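You operate a simulated robot arm through the tools that you are given. There is no shell and no other tool.

The job below is to be done with a simulated robot arm. You get a single attempt, and the scene is never put back.

TASK
Clear the cracked green pan from the press; press the violet powder once.
Fine: the cracked pan goes on the black tray, the pressed one on the black swatch disc.

It is judged by the outcome, as a careful person would: the job done as asked, and still so three seconds after it is handed in. It fails if anything else is knocked over, pushed out of place, dropped, spilled or broken.

THE ROBOT
A 6-joint arm with a two-finger parallel gripper, fixed in place. Base frame: the origin is at the foot of the arm, x ahead of it, y to its left, z up; the work surface is at about z = 0.8. Units: m, degrees, N and s.
With the tool pointing down near the work surface it reaches from about 0.26 to 0.68 m from the base axis. Its first joint turns from -166.0 to 166.0 degrees. Payload 1.57 kg.
The tool frame sits at the grasp point between the pads (the TCP): z along the fingers, y along the line on which they close. The tips reach 0.03 m beyond it. Largest opening 0.11 m; finger width 0.024, thickness 0.012; the body of the gripper, 0.048 by 0.112 m, starts 0.078 m behind the TCP.
Orientation is that of the tool frame in the base frame, as a unit quaternion [x, y, z, w]. With the fingers straight down and closing along the base's y, the tool's x points along the base's -x, its y along +y and its z along -z.

THE INTERFACE
- The arm moves only by the tool servo_tool. Its arguments are lists of equal length, an entry for each row: "delta_rot": the turn, a rotation vector about the base's x, y, z in degrees, a list of three; "linear": the shift along the base's x, y, z in mm, a list of three; "claw": the finger opening in mm, from 0 to 110. In form: {"delta_rot": [[ax, ay, az], ...], "linear": [[tx, ty, tz], ...], "claw": [claw, ...]}. A call has 1 to 20 rows; each row shifts and turns the commanded pose from where the row before left it. Each row takes 0.2 s and may step no farther than 0.05 m and 8.6 degrees from the row before; otherwise, or with a gripper value out of range, the whole call is refused. A pose out of reach is approached as far as the arm can. The call stops where the force on the tool passes 50 N (or 10 N more than at its start, if that is more) or the arm is blocked; 0.2 s more then pass. Each finger travels about 0.108 m/s and halts on what it meets, pressing with about 37 N; the grip force reading is that of the motor and also rises with nothing between the fingers. The clock runs only during rows and for 0.2 s after the last one: add rows that do not move to give the fingers time. It gives the time, the measured TCP pose, the force on the tool (base axes), the opening and the grip force at its end, in the units of the frame above (readings bear some noise), with the torque about the TCP (base axes, N m) and any sound that the robot's microphone picked up.
- Cameras (640 x 400 px; columns grow to the right, rows downward): "scene" is fixed at [0.22, -0.4995, 1.5368]; the picture's right is [0.96, -0.28, 0.00], its down [-0.16, -0.54, -0.83] and it looks along [0.23, 0.79, -0.56] (base axes); focal length 356 px, centre (320, 200). "wrist" rides on the gripper at [0.07, 0.016, -0.141] in the tool frame; the picture's right is [-0.23, 0.97, 0.00], its down [-0.85, -0.20, -0.48] and it looks along [-0.47, -0.11, 0.88] (tool axes); focal length 222 px, centre (320, 200). There is no depth. A picture from a camera that has moved, and an enlarged one, comes with that camera's place and axes in the base frame and with its lens.
- grab_frame(camera): a new picture of that camera. The clock stands still meanwhile.
- lift_body(by): slides the trunk up (or, below 0, down) by that many m; the arm rides with it, the base frame stays. It gives what a move gives, with no picture.
- enlarge(camera, box): a new picture of the part [left, top, right, bottom] of that camera's present view, enlarged. The clock stands still meanwhile.
- finish_job(): hands the job in; it is judged then, once.

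Nothing tells you positions but the pictures and the camera data. Unless the task says otherwise, let go and move clear before handing in.

The tools are called as name(argument=value, ...) on one line, values as JSON. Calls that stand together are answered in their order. servo_tool: Moves the arm, as the interface text tells. Its arguments: {"type":"object","properties":{"delta_rot":{"type":"array","items":{"type":"array","items":{"type":"number"}}},"linear":{"type":"array","items":{"type":"array","items":{"type":"number"}}},"claw":{"type":"array","items":{"type":"number"}}},"required":["delta_rot","linear","claw"]} The other tools are called the same way: lift_body (by) slides the trunk up or down; grab_frame (camera) takes a picture; enlarge (camera, box) takes an enlarged picture of a part of a camera's view; finish_job () hands the job in.

At the start:

```text
clock: 0.0
eef_pos: [0.482, 0.2472, 1.2482]
ee_rot: [0.0, 1.0, 0.0, 0.0]
contact_force: [-0.7, -0.3, -0.6]
wrist_torque: [0.01, -0.02, -0.02]
finger_gap: 0.1103
grasp_force: 0.1
trunk travel left (down, up): [-0.225, 0.365]
```

scene: 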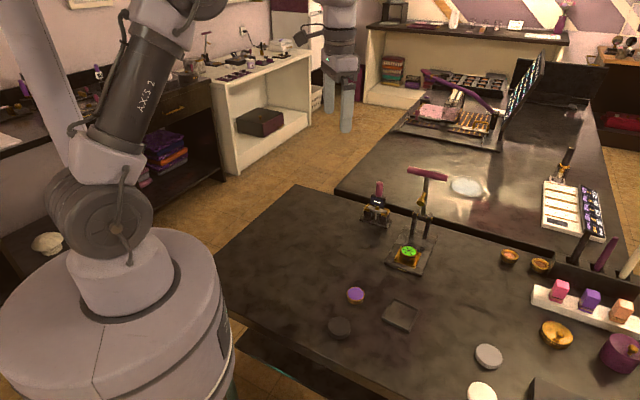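
wrist: 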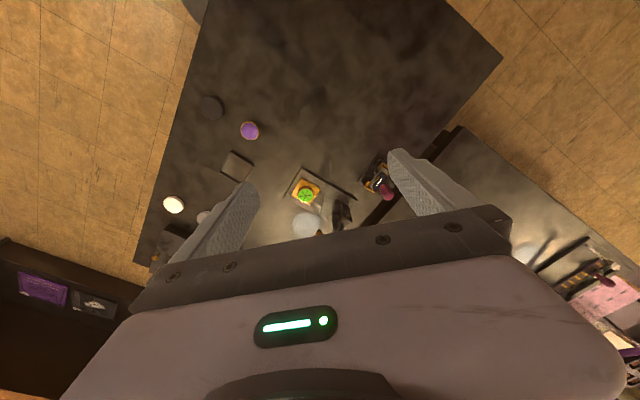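

I see a work table with a lever press holding a cracked green pan, a violet pan, a black disc and a black tray. I'll look closer first.

enlarge(camera="scene", box=[340, 150, 480, 290])

enlarge(camera="scene", box=[300, 260, 460, 360])

enlarge(camera="wrist", box=[150, 80, 410, 260])

enlarge(camera="scene", box=[440, 220, 640, 400])

```text
2.86 times, centred on (410, 220) of scene
camera zoom: at [0.22, -0.4995, 1.5368], right [0.96, -0.28, 0.0], down [-0.16, -0.54, -0.83], along [0.23, 0.79, -0.56], focal length 1016 px, centre (63, 143)
```

zoom: 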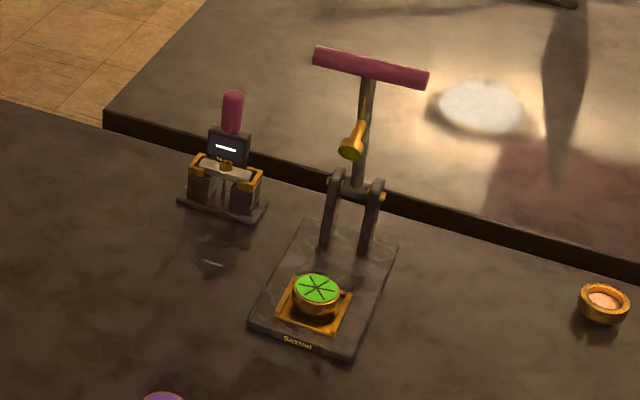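

```text
4.00 times, centred on (380, 310) of scene
camera zoom: at [0.22, -0.4995, 1.5368], right [0.96, -0.28, 0.0], down [-0.16, -0.54, -0.83], along [0.23, 0.79, -0.56], focal length 1422 px, centre (80, -240)
```

zoom: 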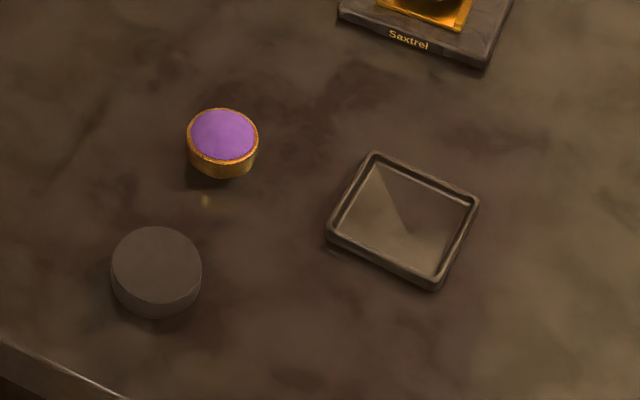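

```text
2.22 times, centred on (280, 170) of wrist
camera zoom: at [0.4134, 0.2633, 1.3895], right [0.23, 0.97, 0.0], down [0.85, -0.2, 0.48], along [0.47, -0.11, -0.88], focal length 494 px, centre (409, 267)
```

zoom: 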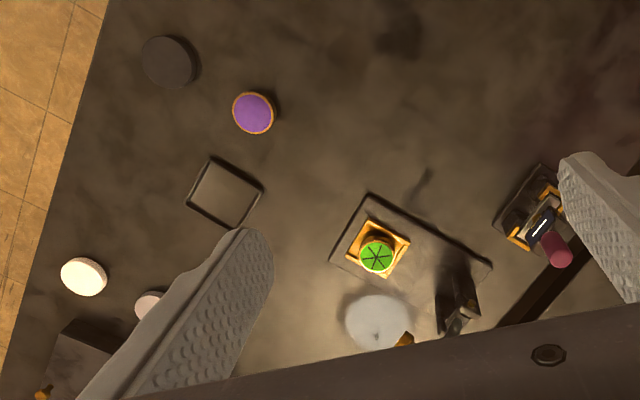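

```text
2.22 times, centred on (540, 310) of scene
camera zoom: at [0.22, -0.4995, 1.5368], right [0.96, -0.28, 0.0], down [-0.16, -0.54, -0.83], along [0.23, 0.79, -0.56], focal length 790 px, centre (-169, -44)
```

zoom: 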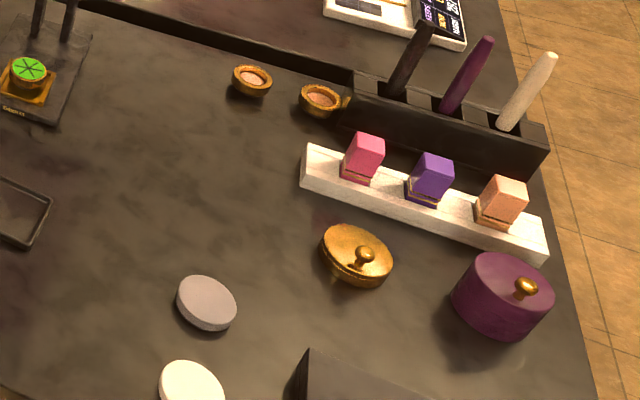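

The press sits near (0.7, 0.18), turned roughly 45° to the base axes, with its lever up. I'll enlarge further to read its mechanism.

enlarge(camera="scene", box=[380, 160, 452, 220])

enlarge(camera="scene", box=[380, 215, 452, 275])

enlarge(camera="scene", box=[350, 170, 410, 230])

enlarge(camera="wrist", box=[270, 150, 400, 240])

```text
6.67 times, centred on (416, 190) of scene
camera zoom: at [0.22, -0.4995, 1.5368], right [0.96, -0.28, 0.0], down [-0.16, -0.54, -0.83], along [0.23, 0.79, -0.56], focal length 2370 px, centre (-320, 267)
```

zoom: 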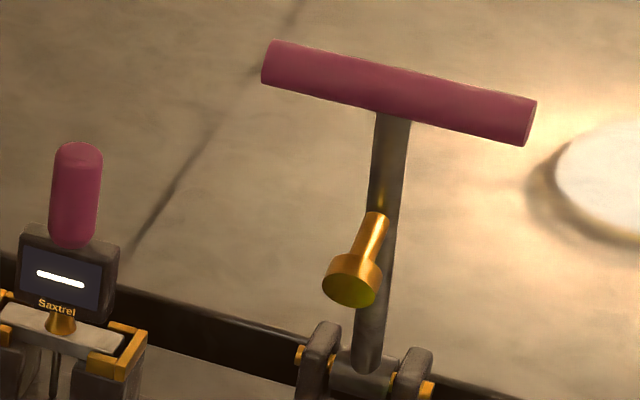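

```text
6.67 times, centred on (416, 245) of scene
camera zoom: at [0.22, -0.4995, 1.5368], right [0.96, -0.28, 0.0], down [-0.16, -0.54, -0.83], along [0.23, 0.79, -0.56], focal length 2370 px, centre (-320, -100)
```

zoom: 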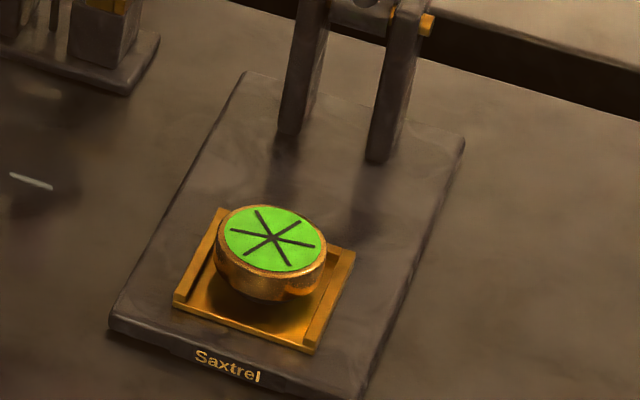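

```text
6.67 times, centred on (380, 200) of scene
camera zoom: at [0.22, -0.4995, 1.5368], right [0.96, -0.28, 0.0], down [-0.16, -0.54, -0.83], along [0.23, 0.79, -0.56], focal length 2370 px, centre (-80, 200)
```

zoom: 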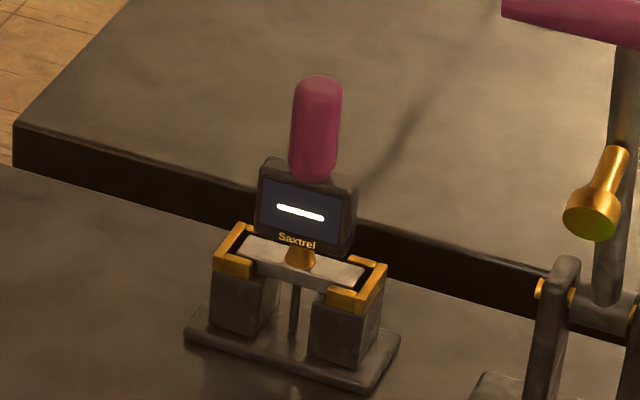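

```text
4.44 times, centred on (335, 195) of wrist
camera zoom: at [0.4134, 0.2633, 1.3895], right [0.23, 0.97, 0.0], down [0.85, -0.2, 0.48], along [0.47, -0.11, -0.88], focal length 987 px, centre (253, 222)
```

zoom: 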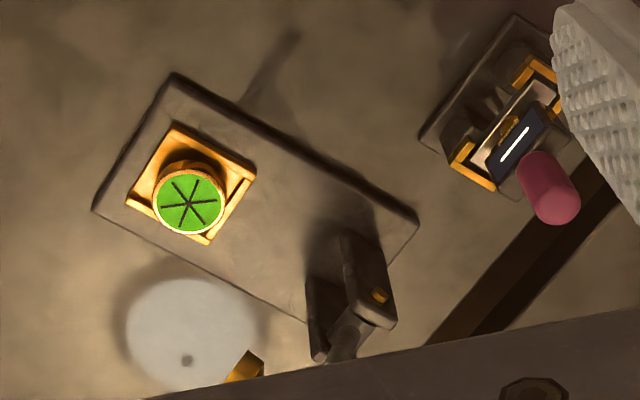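

The green pan is at about (0.68, 0.16), top z≈0.845, the violet pan near (0.484, 0.069), the black disc near (0.415, 0), and the black tray near (0.575, -0.005). I'll rotate the tool 45° to match the press and move in for a better wrist view.

servo_tool(delta_rot=[[0, 0, 7.5], [0, 0, 7.5], [0, 0, 7.5], [0, 0, 7.5], [0, 0, 7.5], [0, 0, 7.5], [0, 0, 0]], linear=[[16, -25, -20], [16, -25, -20], [16, -25, -20], [16, -25, -20], [16, -25, -20], [16, -25, -20], [0, 0, 0]], claw=[110, 110, 110, 110, 110, 110, 110])

grab_frame(camera="wrist")

grab_frame(camera="scene")

```text
clock: 1.6
eef_pos: [0.5785, 0.0979, 1.1288]
ee_rot: [-0.384, 0.924, 0.0, 0.001]
contact_force: [-0.4, -0.4, 0.3]
wrist_torque: [0.03, -0.02, 0.0]
finger_gap: 0.1101
grasp_force: 0.0
trunk travel left (down, up): [-0.225, 0.365]
```

```text
taken
camera wrist: at [0.5179, 0.0597, 1.2691], right [-0.53, 0.85, 0.0], down [0.75, 0.46, 0.48], along [0.41, 0.25, -0.88], focal length 222 px, centre (320, 200)
```

wrist: 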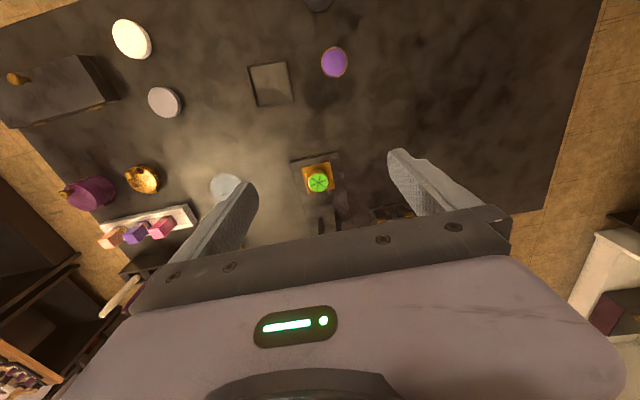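

```text
taken
```

scene: 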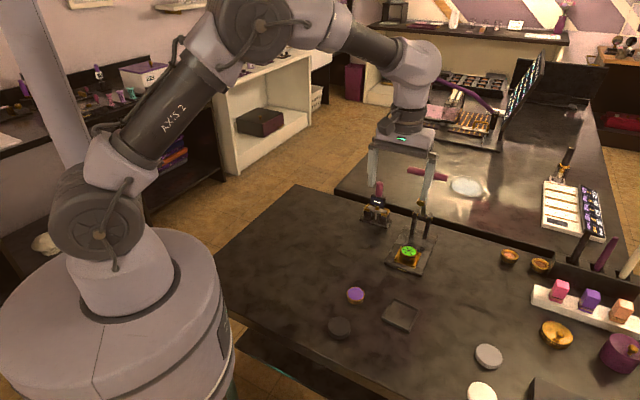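

enlarge(camera="wrist", box=[270, 130, 400, 240])

enlarge(camera="wrist", box=[230, 30, 370, 120])

```text
3.64 times, centred on (335, 185) of wrist
camera zoom: at [0.5179, 0.0597, 1.2691], right [-0.53, 0.85, 0.0], down [0.75, 0.46, 0.48], along [0.41, 0.25, -0.88], focal length 808 px, centre (266, 254)
```

zoom: 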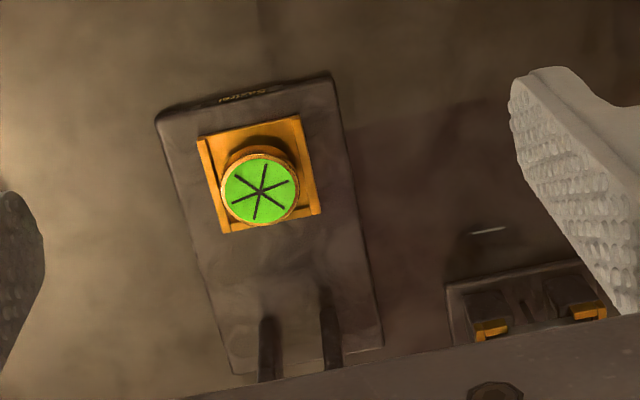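

```text
4.44 times, centred on (300, 75) of wrist
camera zoom: at [0.5179, 0.0597, 1.2691], right [-0.53, 0.85, 0.0], down [0.75, 0.46, 0.48], along [0.41, 0.25, -0.88], focal length 987 px, centre (409, 756)
```

zoom: 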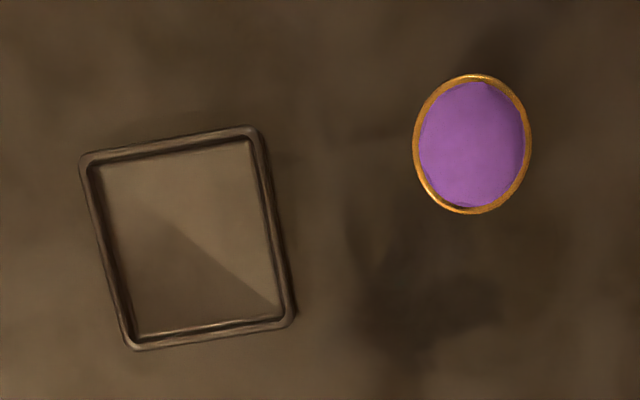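

The lever leans forward, so its plunger hangs above the pan and a straight-down approach would hit it. I'll tilt the tool about 35° and come in from the front of the press.

servo_tool(delta_rot=[[4.95, -4.95, 0], [4.95, -4.95, 0], [4.95, -4.95, 0], [4.95, -4.95, 0], [4.95, -4.95, 0], [0, 0, 0]], linear=[[3, -5, -30], [3, -5, -30], [3, -5, -30], [3, -5, -30], [3, -5, -30], [0, 0, 0]], claw=[110, 110, 110, 100, 90, 85])

grab_frame(camera="wrist")

grab_frame(camera="scene")

```text
clock: 3.0
eef_pos: [0.5926, 0.073, 0.9773]
ee_rot: [-0.365, 0.881, 0.115, 0.278]
contact_force: [-0.3, -0.1, -0.3]
wrist_torque: [0.0, 0.01, 0.03]
finger_gap: 0.0852
grasp_force: 0.0
trunk travel left (down, up): [-0.225, 0.365]
```

```text
taken
camera wrist: at [0.4847, -0.0142, 1.0535], right [-0.56, 0.82, 0.13], down [0.44, 0.16, 0.88], along [0.7, 0.55, -0.45], focal length 222 px, centre (320, 200)
```

wrist: 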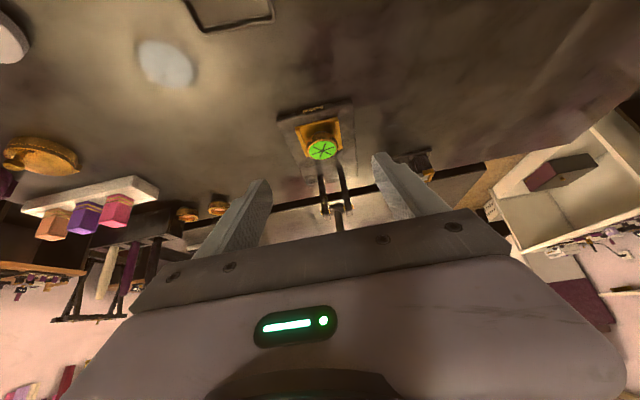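

```text
taken
```

scene: 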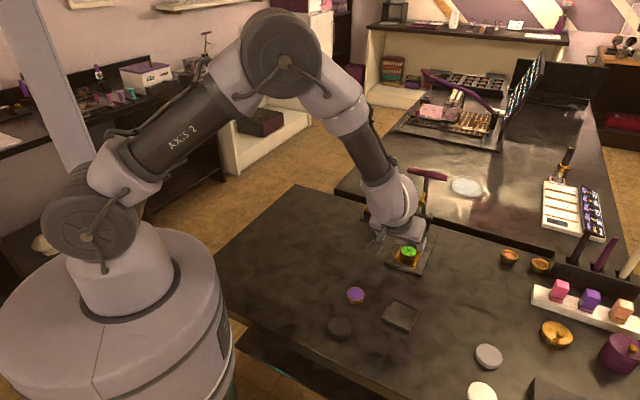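

enlarge(camera="wrist", box=[260, 80, 390, 230])

enlarge(camera="scene", box=[350, 150, 460, 290])

```text
2.67 times, centred on (325, 155) of wrist
camera zoom: at [0.4847, -0.0142, 1.0535], right [-0.56, 0.82, 0.13], down [0.44, 0.16, 0.88], along [0.7, 0.55, -0.45], focal length 592 px, centre (307, 320)
```

zoom: 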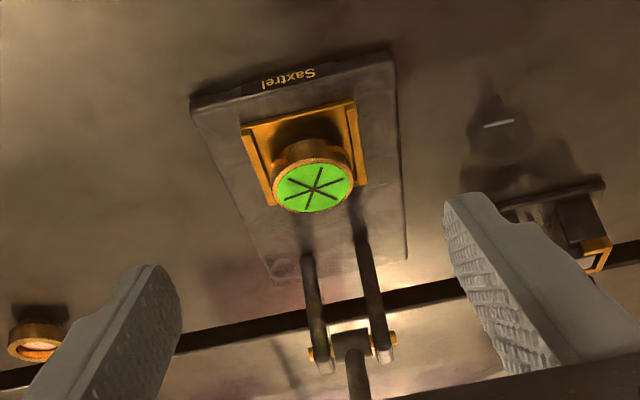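

```text
2.86 times, centred on (405, 220) of scene
camera zoom: at [0.22, -0.4995, 1.5368], right [0.96, -0.28, 0.0], down [-0.16, -0.54, -0.83], along [0.23, 0.79, -0.56], focal length 1016 px, centre (77, 143)
```

zoom: 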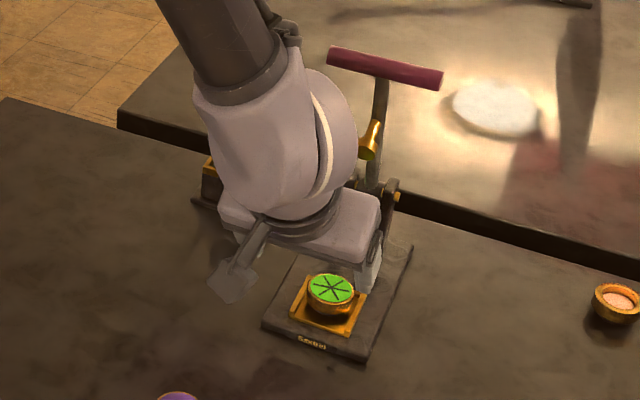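

Combining three wrist rays gives the green pan centre at about (0.684, 0.158), top z≈0.838. It stands on a low boss between thin rails. I'll move to a pre-grasp just in front and above it.

servo_tool(delta_rot=[[0, 0, 0], [0, 0, 0], [0, 0, 0], [0, 0, 0]], linear=[[15.5, 13.3, -25], [15.5, 13.3, -25], [15.5, 13.3, -25], [0, 0, 0]], claw=[85, 85, 80, 80])

grab_frame(camera="wrist")

enlarge(camera="wrist", box=[240, 80, 400, 200])

enlarge(camera="scene", box=[350, 160, 460, 290])

```text
clock: 4.0
eef_pos: [0.6414, 0.1131, 0.9033]
ee_rot: [-0.364, 0.881, 0.115, 0.278]
contact_force: [0.1, -0.2, -0.2]
wrist_torque: [-0.02, -0.01, -0.02]
finger_gap: 0.08
grasp_force: 0.1
trunk travel left (down, up): [-0.225, 0.365]
```

```text
taken
camera wrist: at [0.5326, 0.0266, 0.9785], right [-0.56, 0.82, 0.13], down [0.44, 0.16, 0.88], along [0.7, 0.55, -0.45], focal length 222 px, centre (320, 200)
```

wrist: 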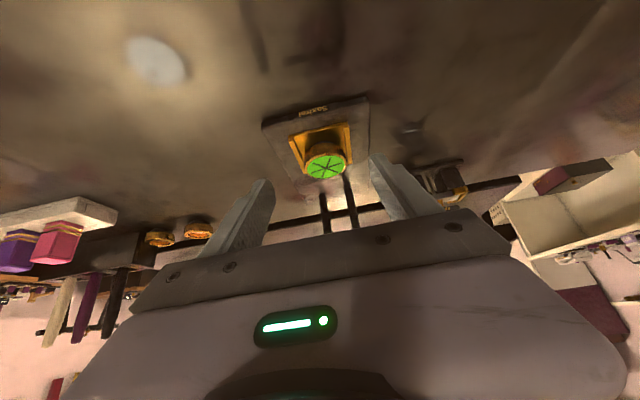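

```text
3.33 times, centred on (320, 140) of wrist
camera zoom: at [0.5326, 0.0266, 0.9785], right [-0.56, 0.82, 0.13], down [0.44, 0.16, 0.88], along [0.7, 0.55, -0.45], focal length 740 px, centre (320, 400)
```

zoom: 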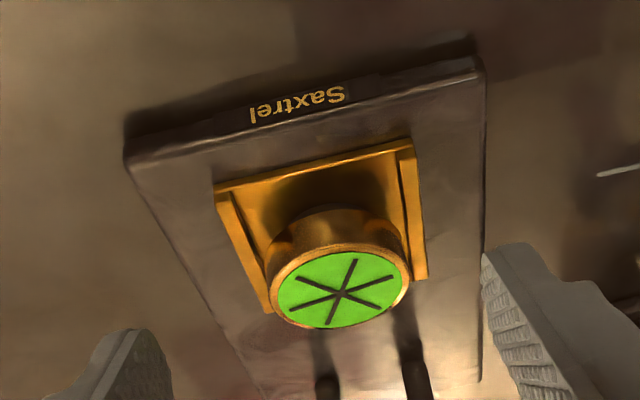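

```text
3.08 times, centred on (405, 225) of scene
camera zoom: at [0.22, -0.4995, 1.5368], right [0.96, -0.28, 0.0], down [-0.16, -0.54, -0.83], along [0.23, 0.79, -0.56], focal length 1094 px, centre (58, 123)
```

zoom: 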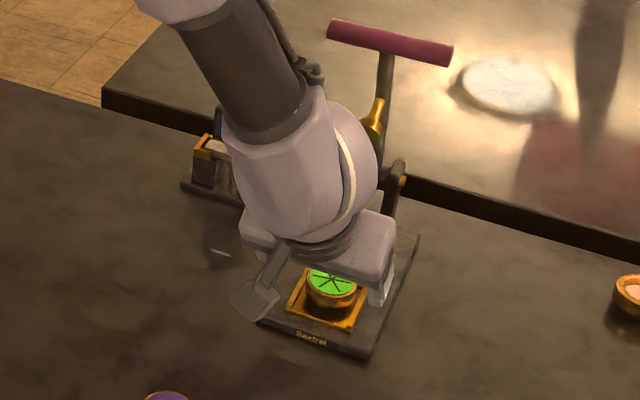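

The nest has side rails to about z=0.825, and the pan spans roughly 0.822–0.838. I'll reduce the tilt to 20° so the fingertips can grip lower without touching the rails, then close in.

servo_tool(delta_rot=[[-5.3, 5.3, 0], [-5.3, 5.3, 0], [0, 0, 0], [0, 0, 0]], linear=[[0, 0, 0], [0, 0, 0], [20.6, 24.9, -23], [0, 0, 0]], claw=[80, 80, 80, 80])

enlarge(camera="wrist", box=[220, 100, 420, 240])

enlarge(camera="scene", box=[350, 160, 460, 290])

```text
clock: 5.0
eef_pos: [0.6601, 0.1374, 0.8815]
ee_rot: [-0.377, 0.91, 0.067, 0.161]
contact_force: [-0.5, 0.3, -0.5]
wrist_torque: [0.01, 0.01, 0.01]
finger_gap: 0.08
grasp_force: 0.0
trunk travel left (down, up): [-0.225, 0.365]
```

```text
2.86 times, centred on (320, 170) of wrist
camera zoom: at [0.5689, 0.0681, 0.9895], right [-0.54, 0.84, 0.08], down [0.59, 0.31, 0.74], along [0.6, 0.44, -0.67], focal length 635 px, centre (320, 286)
```

zoom: 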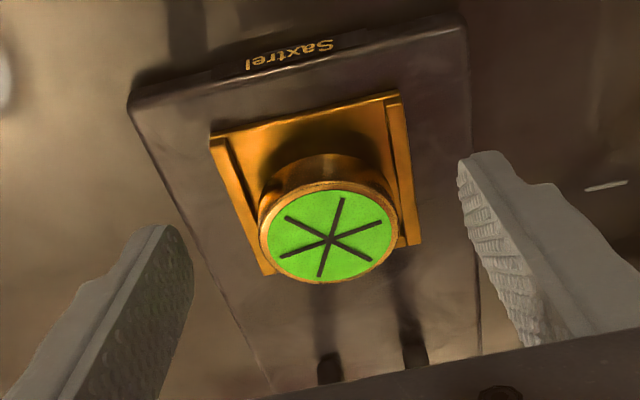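

```text
3.08 times, centred on (405, 225) of scene
camera zoom: at [0.22, -0.4995, 1.5368], right [0.96, -0.28, 0.0], down [-0.16, -0.54, -0.83], along [0.23, 0.79, -0.56], focal length 1094 px, centre (58, 123)
```

zoom: 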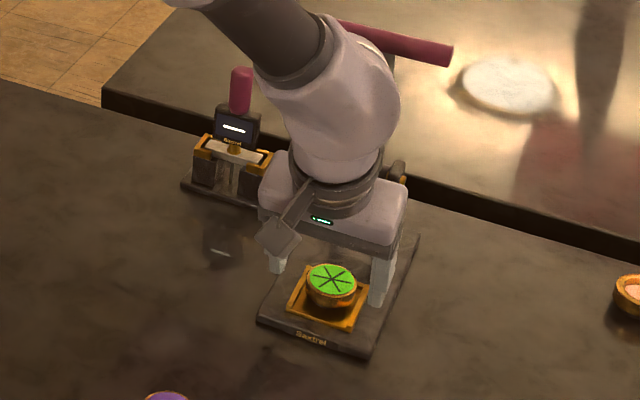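

The fingers straddle the pan symmetrically. I'll descend the last 23 mm and check before closing.

servo_tool(delta_rot=[[0, 0, 0], [0, 0, 0], [0, 0, 0]], linear=[[8, 7, -11.5], [7, 7, -11], [0, 0, 0]], claw=[75, 70, 70])

enlarge(camera="wrist", box=[220, 100, 420, 240])

enlarge(camera="scene", box=[370, 160, 460, 280])

```text
clock: 5.8
eef_pos: [0.676, 0.1514, 0.8585]
ee_rot: [-0.377, 0.91, 0.067, 0.16]
contact_force: [-0.1, 0.4, -0.9]
wrist_torque: [0.0, 0.01, 0.02]
finger_gap: 0.07
grasp_force: 0.2
trunk travel left (down, up): [-0.225, 0.365]
```

```text
2.86 times, centred on (320, 170) of wrist
camera zoom: at [0.5843, 0.082, 0.9666], right [-0.54, 0.84, 0.08], down [0.59, 0.31, 0.74], along [0.6, 0.45, -0.67], focal length 635 px, centre (320, 286)
```

zoom: 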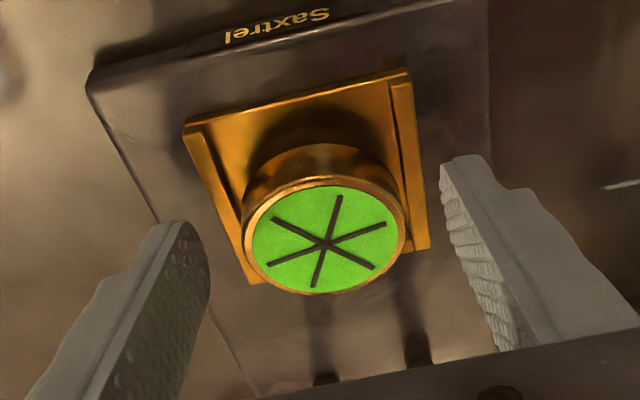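

```text
3.33 times, centred on (415, 220) of scene
camera zoom: at [0.22, -0.4995, 1.5368], right [0.96, -0.28, 0.0], down [-0.16, -0.54, -0.83], along [0.23, 0.79, -0.56], focal length 1185 px, centre (3, 133)
```

zoom: 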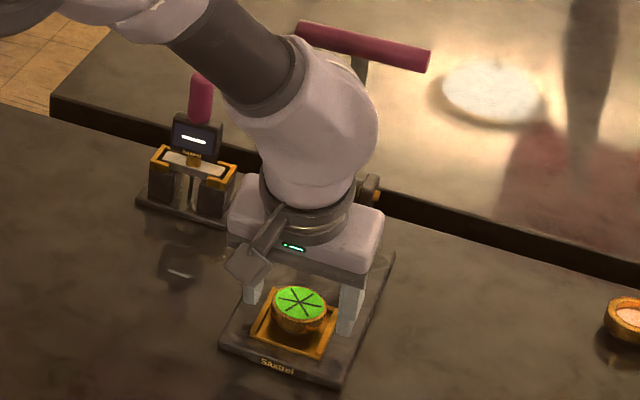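

The pads bracket the pan's centre and nothing is touching. I'll close gently on it.

servo_tool(delta_rot=[[0, 0, 0], [0, 0, 0], [0, 0, 0], [0, 0, 0]], linear=[[0, 0, 0], [0, 0, 0], [0, 0, 0], [0, 0, 0]], claw=[55, 48, 40, 38])

enlarge(camera="wrist", box=[220, 100, 420, 240])

enlarge(camera="scene", box=[370, 160, 460, 280])

```text
clock: 6.8
eef_pos: [0.6762, 0.1515, 0.8584]
ee_rot: [-0.377, 0.91, 0.067, 0.161]
contact_force: [-0.2, -0.1, 0.6]
wrist_torque: [-0.03, -0.02, 0.02]
finger_gap: 0.0446
grasp_force: 36.8
trunk travel left (down, up): [-0.225, 0.365]
```

```text
2.86 times, centred on (320, 170) of wrist
camera zoom: at [0.5843, 0.082, 0.9667], right [-0.54, 0.84, 0.08], down [0.59, 0.31, 0.74], along [0.6, 0.45, -0.67], focal length 635 px, centre (320, 286)
```

zoom: 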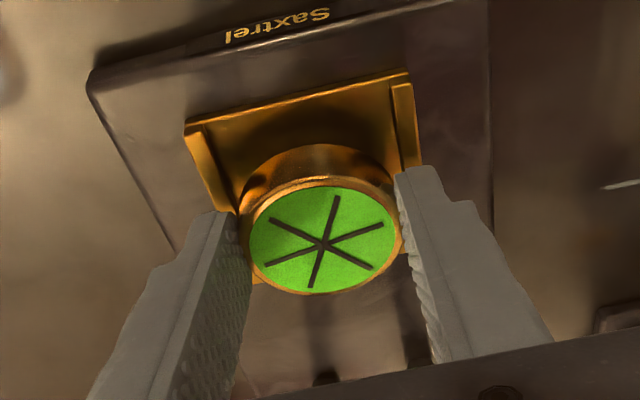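

```text
3.33 times, centred on (415, 220) of scene
camera zoom: at [0.22, -0.4995, 1.5368], right [0.96, -0.28, 0.0], down [-0.16, -0.54, -0.83], along [0.23, 0.79, -0.56], focal length 1185 px, centre (3, 133)
```

zoom: 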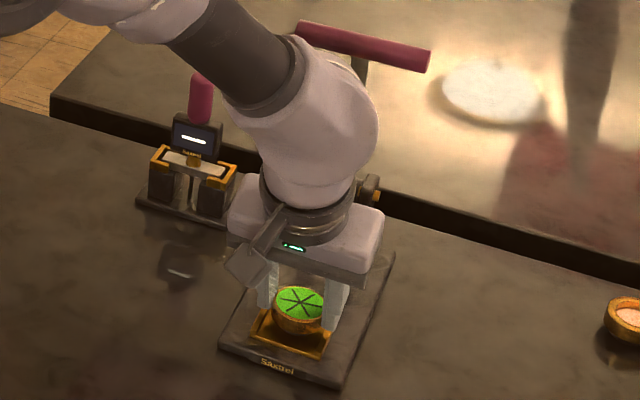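

Gripped at 44.6 mm with full force. I'll lift slowly, then back out toward the front.

servo_tool(delta_rot=[[0, 0, 0], [0, 0, 0], [0, 0, 0], [0, 0, 0], [0, 0, 0]], linear=[[0, 0, 5], [0, 0, 6], [-6, -6, 6], [-12, -12, 8], [0, 0, 0]], claw=[38, 38, 38, 38, 38])

enlarge(camera="wrist", box=[220, 100, 420, 240])

enlarge(camera="scene", box=[340, 150, 460, 290])

```text
clock: 8.0
eef_pos: [0.6563, 0.1329, 0.884]
ee_rot: [-0.376, 0.91, 0.066, 0.16]
contact_force: [-0.5, 0.1, 0.3]
wrist_torque: [-0.04, -0.02, 0.0]
finger_gap: 0.0447
grasp_force: 36.5
trunk travel left (down, up): [-0.225, 0.365]
```

```text
2.86 times, centred on (320, 170) of wrist
camera zoom: at [0.566, 0.0639, 0.9917], right [-0.54, 0.84, 0.08], down [0.59, 0.31, 0.74], along [0.6, 0.45, -0.67], focal length 635 px, centre (320, 286)
```

zoom: 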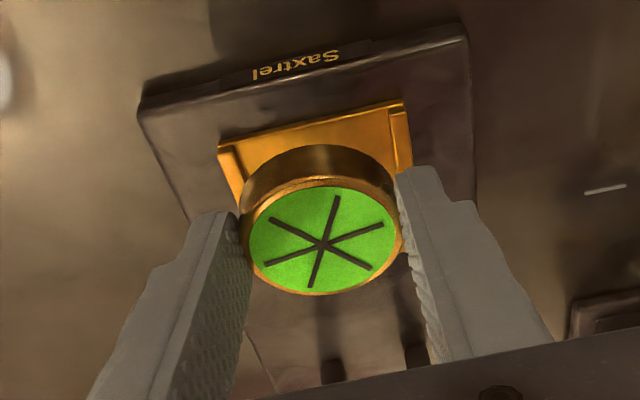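

```text
2.86 times, centred on (400, 220) of scene
camera zoom: at [0.22, -0.4995, 1.5368], right [0.96, -0.28, 0.0], down [-0.16, -0.54, -0.83], along [0.23, 0.79, -0.56], focal length 1016 px, centre (91, 143)
```

zoom: 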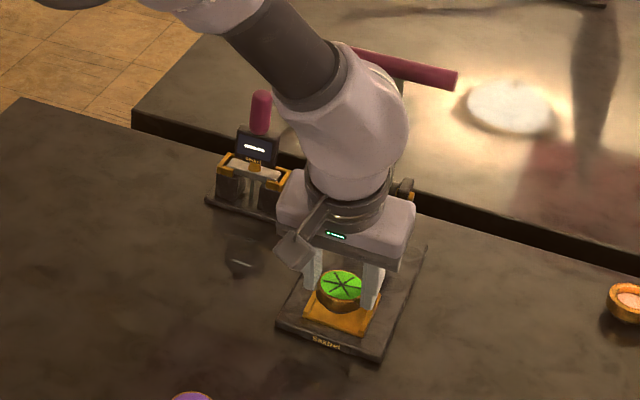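

The pan is up and clear. I'll carry it to above the black tray (centre about (0.573, -0.012)) and look.

servo_tool(delta_rot=[[0, 0, 0], [0, 0, 0], [0, 0, 0], [0, 0, 0], [0, 0, 0], [0, 0, 0], [0, 0, 0]], linear=[[-15, -15, 10], [-15, -27, 6], [-15, -27, 0], [-15, -27, 0], [-15, -27, 0], [-14, -27, 0], [0, 0, 0]], claw=[38, 38, 38, 38, 38, 38, 38])

enlarge(camera="wrist", box=[180, 60, 460, 240])

enlarge(camera="scene", box=[340, 250, 460, 350])

```text
clock: 9.6
eef_pos: [0.5672, -0.0177, 0.8994]
ee_rot: [-0.378, 0.91, 0.066, 0.16]
contact_force: [-0.3, 0.0, -0.2]
wrist_torque: [-0.02, 0.0, -0.02]
finger_gap: 0.0445
grasp_force: 36.8
trunk travel left (down, up): [-0.225, 0.365]
```

```text
2.22 times, centred on (320, 150) of wrist
camera zoom: at [0.4769, -0.0869, 1.0077], right [-0.54, 0.84, 0.08], down [0.59, 0.31, 0.74], along [0.6, 0.45, -0.67], focal length 494 px, centre (320, 311)
```

zoom: 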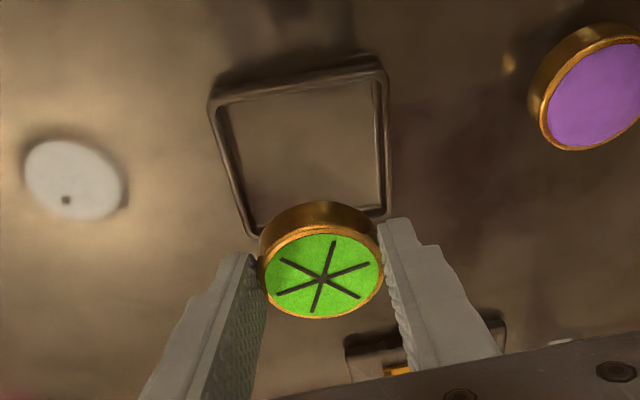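

```text
4.00 times, centred on (400, 300) of scene
camera zoom: at [0.22, -0.4995, 1.5368], right [0.96, -0.28, 0.0], down [-0.16, -0.54, -0.83], along [0.23, 0.79, -0.56], focal length 1422 px, centre (0, -200)
```

zoom: 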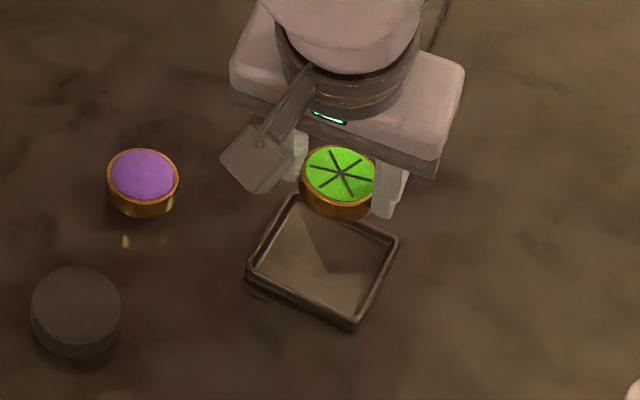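

The pan is directly over the tray. I'll descend most of the way and check clearance to the rim.

servo_tool(delta_rot=[[0, 0, 0], [0, 0, 0], [0, 0, 0], [0, 0, 0]], linear=[[-1, -1.5, -17], [0, 0, -17], [0, 0, -16], [0, 0, 0]], claw=[38, 38, 38, 38])

enlarge(camera="wrist", box=[220, 100, 420, 240])

enlarge(camera="scene", box=[360, 270, 440, 345])

```text
clock: 10.6
eef_pos: [0.5669, -0.0194, 0.8498]
ee_rot: [-0.377, 0.91, 0.067, 0.161]
contact_force: [-0.7, 0.2, -0.2]
wrist_torque: [-0.01, 0.01, -0.01]
finger_gap: 0.0441
grasp_force: 36.8
trunk travel left (down, up): [-0.225, 0.365]
```

```text
2.86 times, centred on (320, 170) of wrist
camera zoom: at [0.4758, -0.0881, 0.9574], right [-0.54, 0.84, 0.08], down [0.59, 0.31, 0.74], along [0.6, 0.45, -0.67], focal length 635 px, centre (320, 286)
```

zoom: 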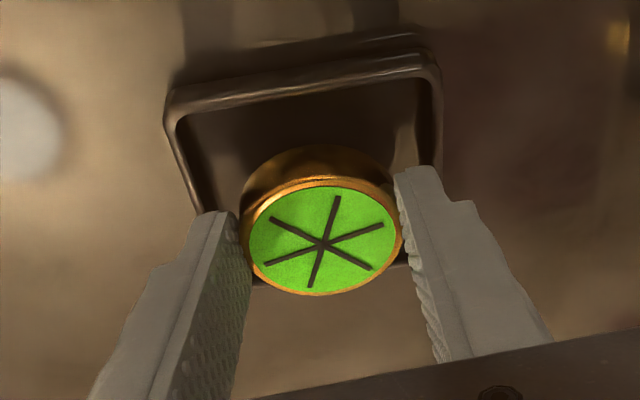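

```text
5.33 times, centred on (400, 308) of scene
camera zoom: at [0.22, -0.4995, 1.5368], right [0.96, -0.28, 0.0], down [-0.16, -0.54, -0.83], along [0.23, 0.79, -0.56], focal length 1896 px, centre (-107, -373)
```

zoom: 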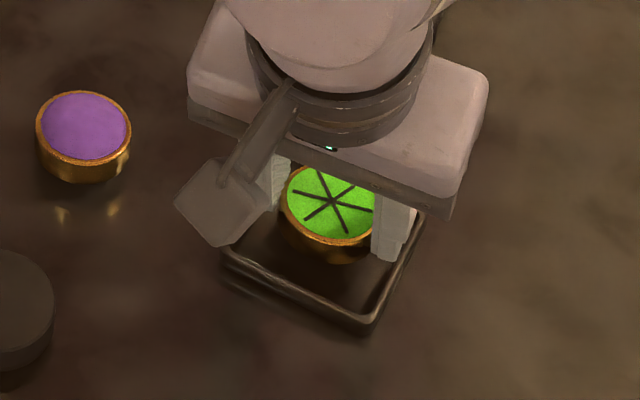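

servo_tool(delta_rot=[[0, 0, 0], [0, 0, 0]], linear=[[0, 0, -5], [0, 0, 0]], claw=[38, 38])

enlarge(camera="wrist", box=[220, 100, 420, 240])

enlarge(camera="scene", box=[380, 285, 430, 340])

```text
clock: 11.2
eef_pos: [0.5676, -0.0182, 0.8462]
ee_rot: [-0.377, 0.91, 0.066, 0.163]
contact_force: [1.1, 0.6, 28.8]
wrist_torque: [0.2, -0.2, 0.02]
finger_gap: 0.0445
grasp_force: 37.9
trunk travel left (down, up): [-0.225, 0.365]
```

```text
2.86 times, centred on (320, 170) of wrist
camera zoom: at [0.4756, -0.0879, 0.9548], right [-0.54, 0.84, 0.07], down [0.59, 0.31, 0.75], along [0.6, 0.44, -0.66], focal length 635 px, centre (320, 286)
```

zoom: 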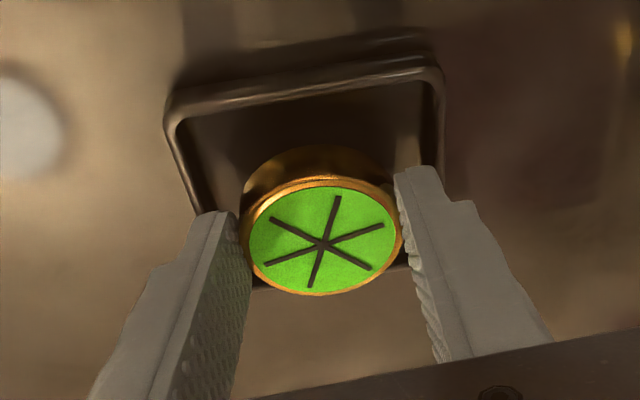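

```text
7.27 times, centred on (405, 312) of scene
camera zoom: at [0.22, -0.4995, 1.5368], right [0.96, -0.28, 0.0], down [-0.16, -0.54, -0.83], along [0.23, 0.79, -0.56], focal length 2585 px, centre (-298, -618)
```

zoom: 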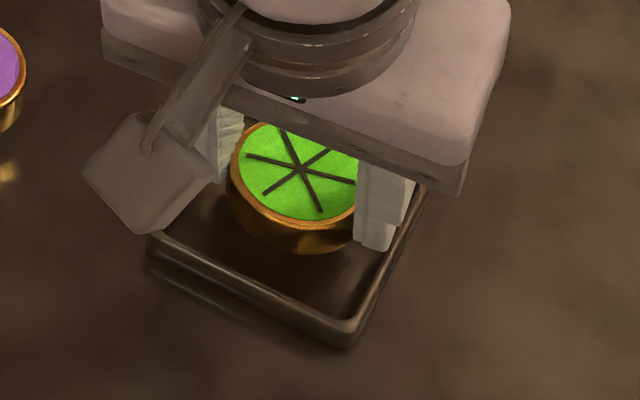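

The upward force acts right under the pan centre, so the pan is resting on the tray floor. I'll relieve the push, open just slightly so I don't spread against the rim, and look.

servo_tool(delta_rot=[[0, 0, 0], [0, 0, 0], [0, 0, 0]], linear=[[0, 0, 1.3], [0, 0, 0], [0, 0, 0]], claw=[38, 47, 47.5])

enlarge(camera="wrist", box=[220, 100, 420, 240])

enlarge(camera="scene", box=[380, 285, 430, 340])

```text
clock: 12.0
eef_pos: [0.5674, -0.0193, 0.8457]
ee_rot: [-0.377, 0.91, 0.067, 0.16]
contact_force: [0.1, -0.3, 0.2]
wrist_torque: [-0.02, 0.02, 0.0]
finger_gap: 0.0477
grasp_force: 0.1
trunk travel left (down, up): [-0.225, 0.365]
```

```text
2.86 times, centred on (320, 170) of wrist
camera zoom: at [0.476, -0.088, 0.9537], right [-0.54, 0.84, 0.08], down [0.59, 0.31, 0.74], along [0.6, 0.45, -0.67], focal length 635 px, centre (320, 286)
```

zoom: 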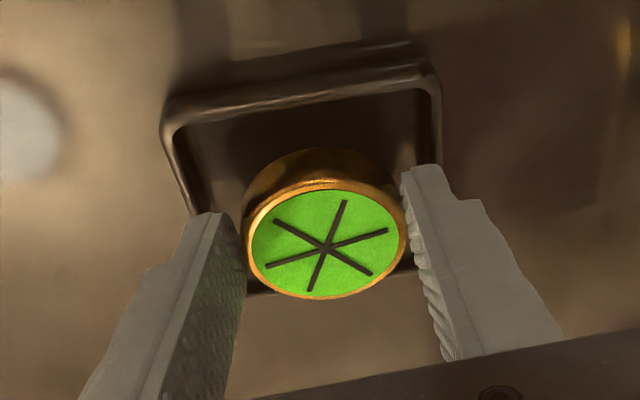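

```text
7.27 times, centred on (405, 312) of scene
camera zoom: at [0.22, -0.4995, 1.5368], right [0.96, -0.28, 0.0], down [-0.16, -0.54, -0.83], along [0.23, 0.79, -0.56], focal length 2585 px, centre (-298, -618)
```

zoom: 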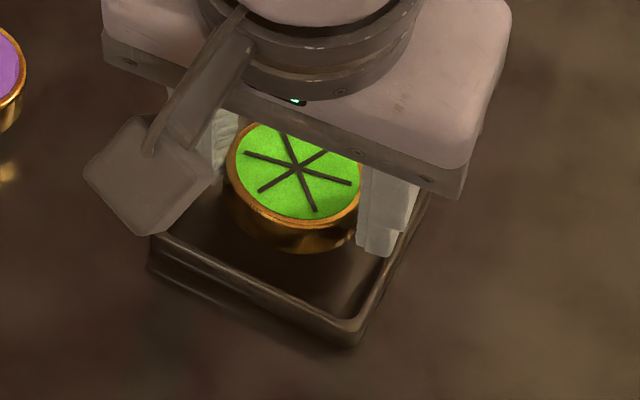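

The tray's edge looks slightly different from before, so I'll check whether it's tilted or caught by a finger.

enlarge(camera="scene", box=[365, 280, 445, 340])

grab_frame(camera="wrist")

enlarge(camera="wrist", box=[265, 115, 375, 185])

```text
6.67 times, centred on (405, 310) of scene
camera zoom: at [0.22, -0.4995, 1.5368], right [0.96, -0.28, 0.0], down [-0.16, -0.54, -0.83], along [0.23, 0.79, -0.56], focal length 2370 px, centre (-247, -533)
```

zoom: 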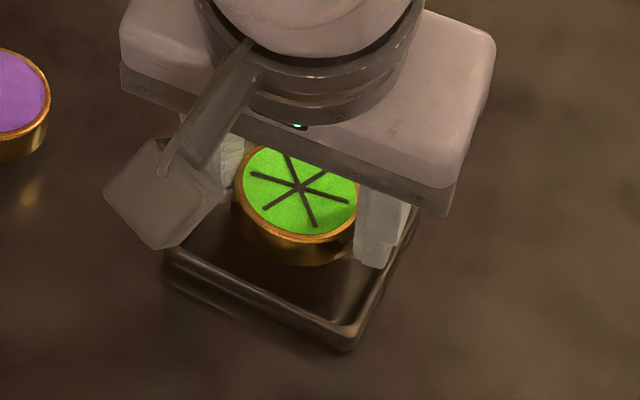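

```text
taken
camera wrist: at [0.476, -0.088, 0.9537], right [-0.54, 0.84, 0.08], down [0.59, 0.31, 0.74], along [0.6, 0.45, -0.67], focal length 222 px, centre (320, 200)
```

wrist: 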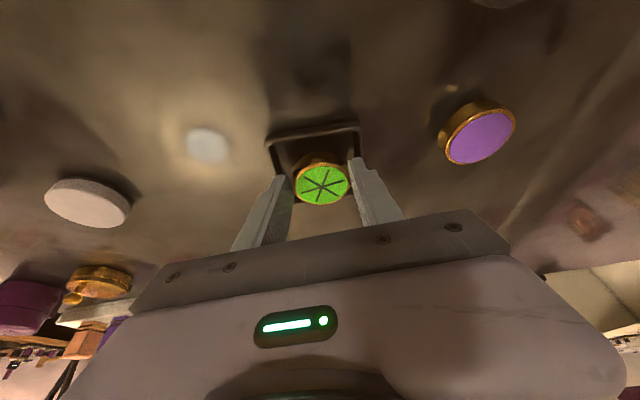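

```text
5.71 times, centred on (320, 150) of wrist
camera zoom: at [0.476, -0.088, 0.9537], right [-0.54, 0.84, 0.08], down [0.59, 0.31, 0.74], along [0.6, 0.45, -0.67], focal length 1269 px, centre (320, 486)
```

zoom: 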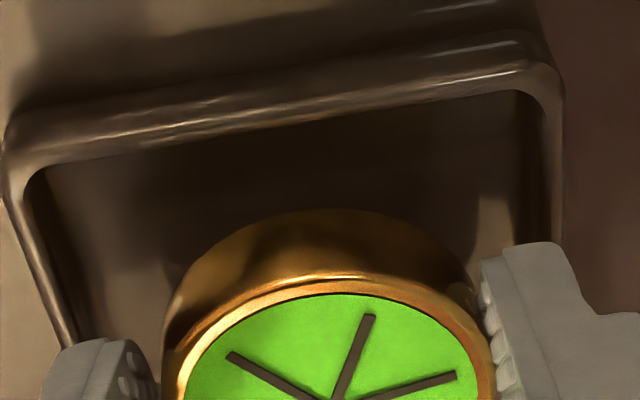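

Forces are zero. I'll raise the tool slightly and see whether the tray stays flat.

servo_tool(delta_rot=[[0, 0, 0], [0, 0, 0], [0, 0, 0]], linear=[[0, 0, 3], [0, 0, 4], [0, 0, 0]], claw=[47.5, 47.5, 47.5])

enlarge(camera="scene", box=[380, 285, 430, 340])

enlarge(camera="wrist", box=[220, 100, 420, 240])

```text
clock: 12.8
eef_pos: [0.5664, -0.0181, 0.8521]
ee_rot: [-0.376, 0.91, 0.067, 0.161]
contact_force: [0.0, -0.1, 0.1]
wrist_torque: [-0.01, 0.01, -0.01]
finger_gap: 0.0477
grasp_force: 0.1
trunk travel left (down, up): [-0.225, 0.365]
```

```text
7.27 times, centred on (405, 312) of scene
camera zoom: at [0.22, -0.4995, 1.5368], right [0.96, -0.28, 0.0], down [-0.16, -0.54, -0.83], along [0.23, 0.79, -0.56], focal length 2585 px, centre (-298, -618)
```

zoom: 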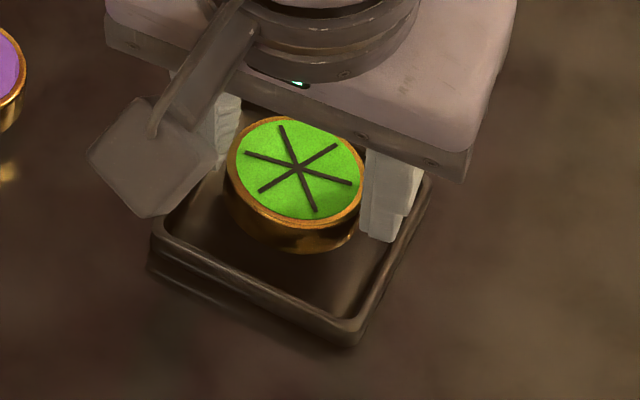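

```text
2.86 times, centred on (320, 170) of wrist
camera zoom: at [0.4763, -0.0877, 0.9607], right [-0.54, 0.84, 0.08], down [0.59, 0.31, 0.74], along [0.6, 0.45, -0.67], focal length 635 px, centre (320, 286)
```

zoom: 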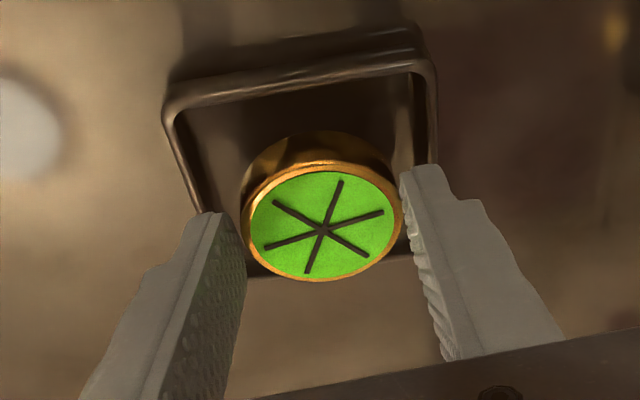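

servo_tool(delta_rot=[[0, 0, 0], [0, 0, 0], [0, 0, 0], [0, 0, 0]], linear=[[0, 0, 10], [-10, -10, 30], [-40, -10, 40], [0, 0, 0]], claw=[52, 70, 80, 80])

enlarge(camera="scene", box=[370, 275, 440, 340])

grab_frame(camera="wrist")

enlarge(camera="wrist", box=[220, 80, 380, 200])

```text
refused: row 3 steps farther than a row can; nothing moved
```

```text
6.15 times, centred on (405, 308) of scene
camera zoom: at [0.22, -0.4995, 1.5368], right [0.96, -0.28, 0.0], down [-0.16, -0.54, -0.83], along [0.23, 0.79, -0.56], focal length 2188 px, centre (-203, -462)
```

zoom: 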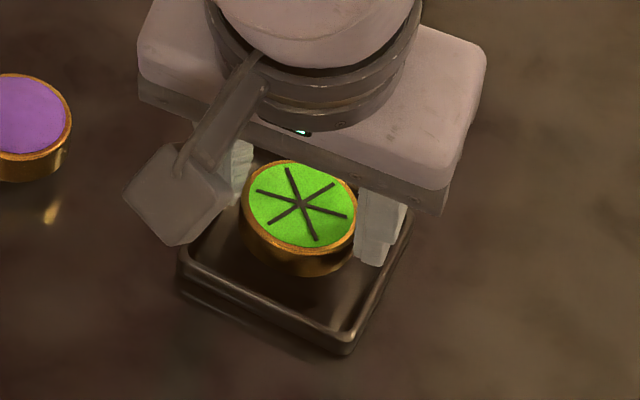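

```text
taken
camera wrist: at [0.4763, -0.0877, 0.9607], right [-0.54, 0.84, 0.08], down [0.59, 0.31, 0.74], along [0.6, 0.45, -0.67], focal length 222 px, centre (320, 200)
```

wrist: 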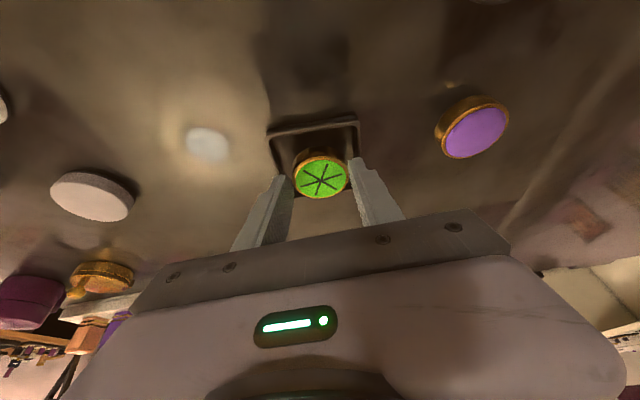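

```text
3.33 times, centred on (300, 140) of wrist
camera zoom: at [0.4763, -0.0877, 0.9607], right [-0.54, 0.84, 0.08], down [0.59, 0.31, 0.74], along [0.6, 0.45, -0.67], focal length 740 px, centre (387, 400)
```

zoom: 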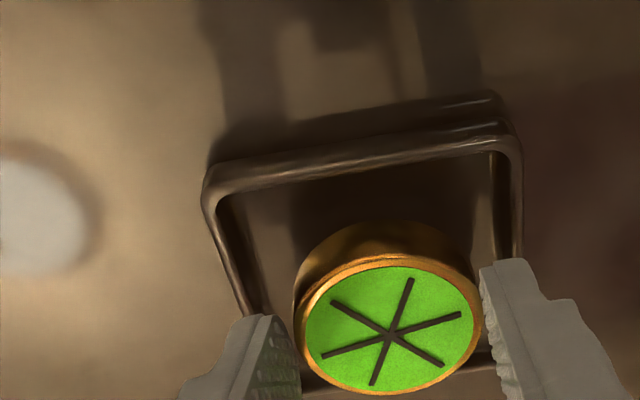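

servo_tool(delta_rot=[[0, 0, 0], [0, 0, 0], [0, 0, 0], [0, 0, 0], [0, 0, 0]], linear=[[0, 0, 10], [0, 0, 25], [-25, -10, 35], [-30, 0, 20], [0, 0, 0]], claw=[52, 70, 80, 80, 80])

enlarge(camera="scene", box=[370, 275, 440, 340])

grab_frame(camera="wrist")

enlarge(camera="wrist", box=[220, 80, 380, 200])

```text
clock: 14.0
eef_pos: [0.513, -0.0289, 0.9433]
ee_rot: [-0.377, 0.91, 0.066, 0.16]
contact_force: [0.1, -0.4, -0.6]
wrist_torque: [-0.01, 0.02, 0.0]
finger_gap: 0.0798
grasp_force: 0.0
trunk travel left (down, up): [-0.225, 0.365]
```

```text
6.15 times, centred on (405, 308) of scene
camera zoom: at [0.22, -0.4995, 1.5368], right [0.96, -0.28, 0.0], down [-0.16, -0.54, -0.83], along [0.23, 0.79, -0.56], focal length 2188 px, centre (-203, -462)
```

zoom: 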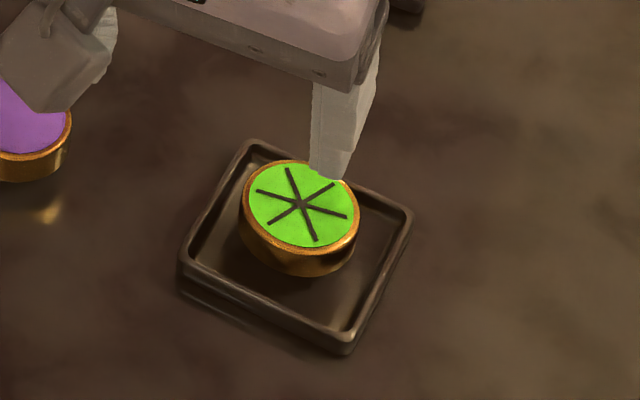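

```text
taken
camera wrist: at [0.4216, -0.0975, 1.0513], right [-0.54, 0.84, 0.08], down [0.59, 0.31, 0.74], along [0.6, 0.45, -0.67], focal length 222 px, centre (320, 200)
```

wrist: 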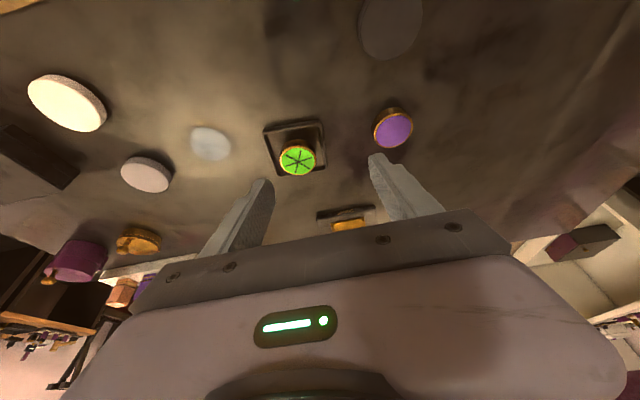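

```text
3.33 times, centred on (300, 140) of wrist
camera zoom: at [0.4216, -0.0975, 1.0513], right [-0.54, 0.84, 0.08], down [0.59, 0.31, 0.74], along [0.6, 0.45, -0.67], focal length 740 px, centre (387, 400)
```

zoom: 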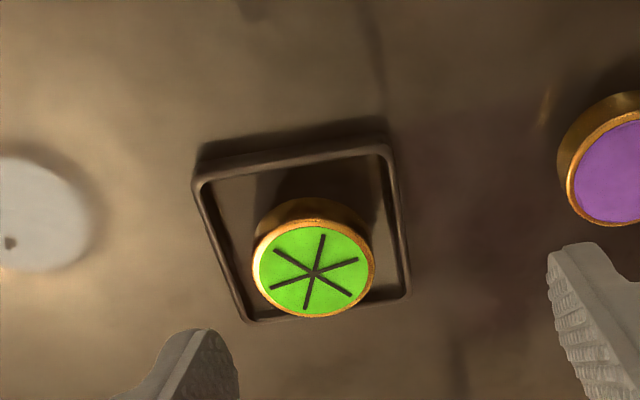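

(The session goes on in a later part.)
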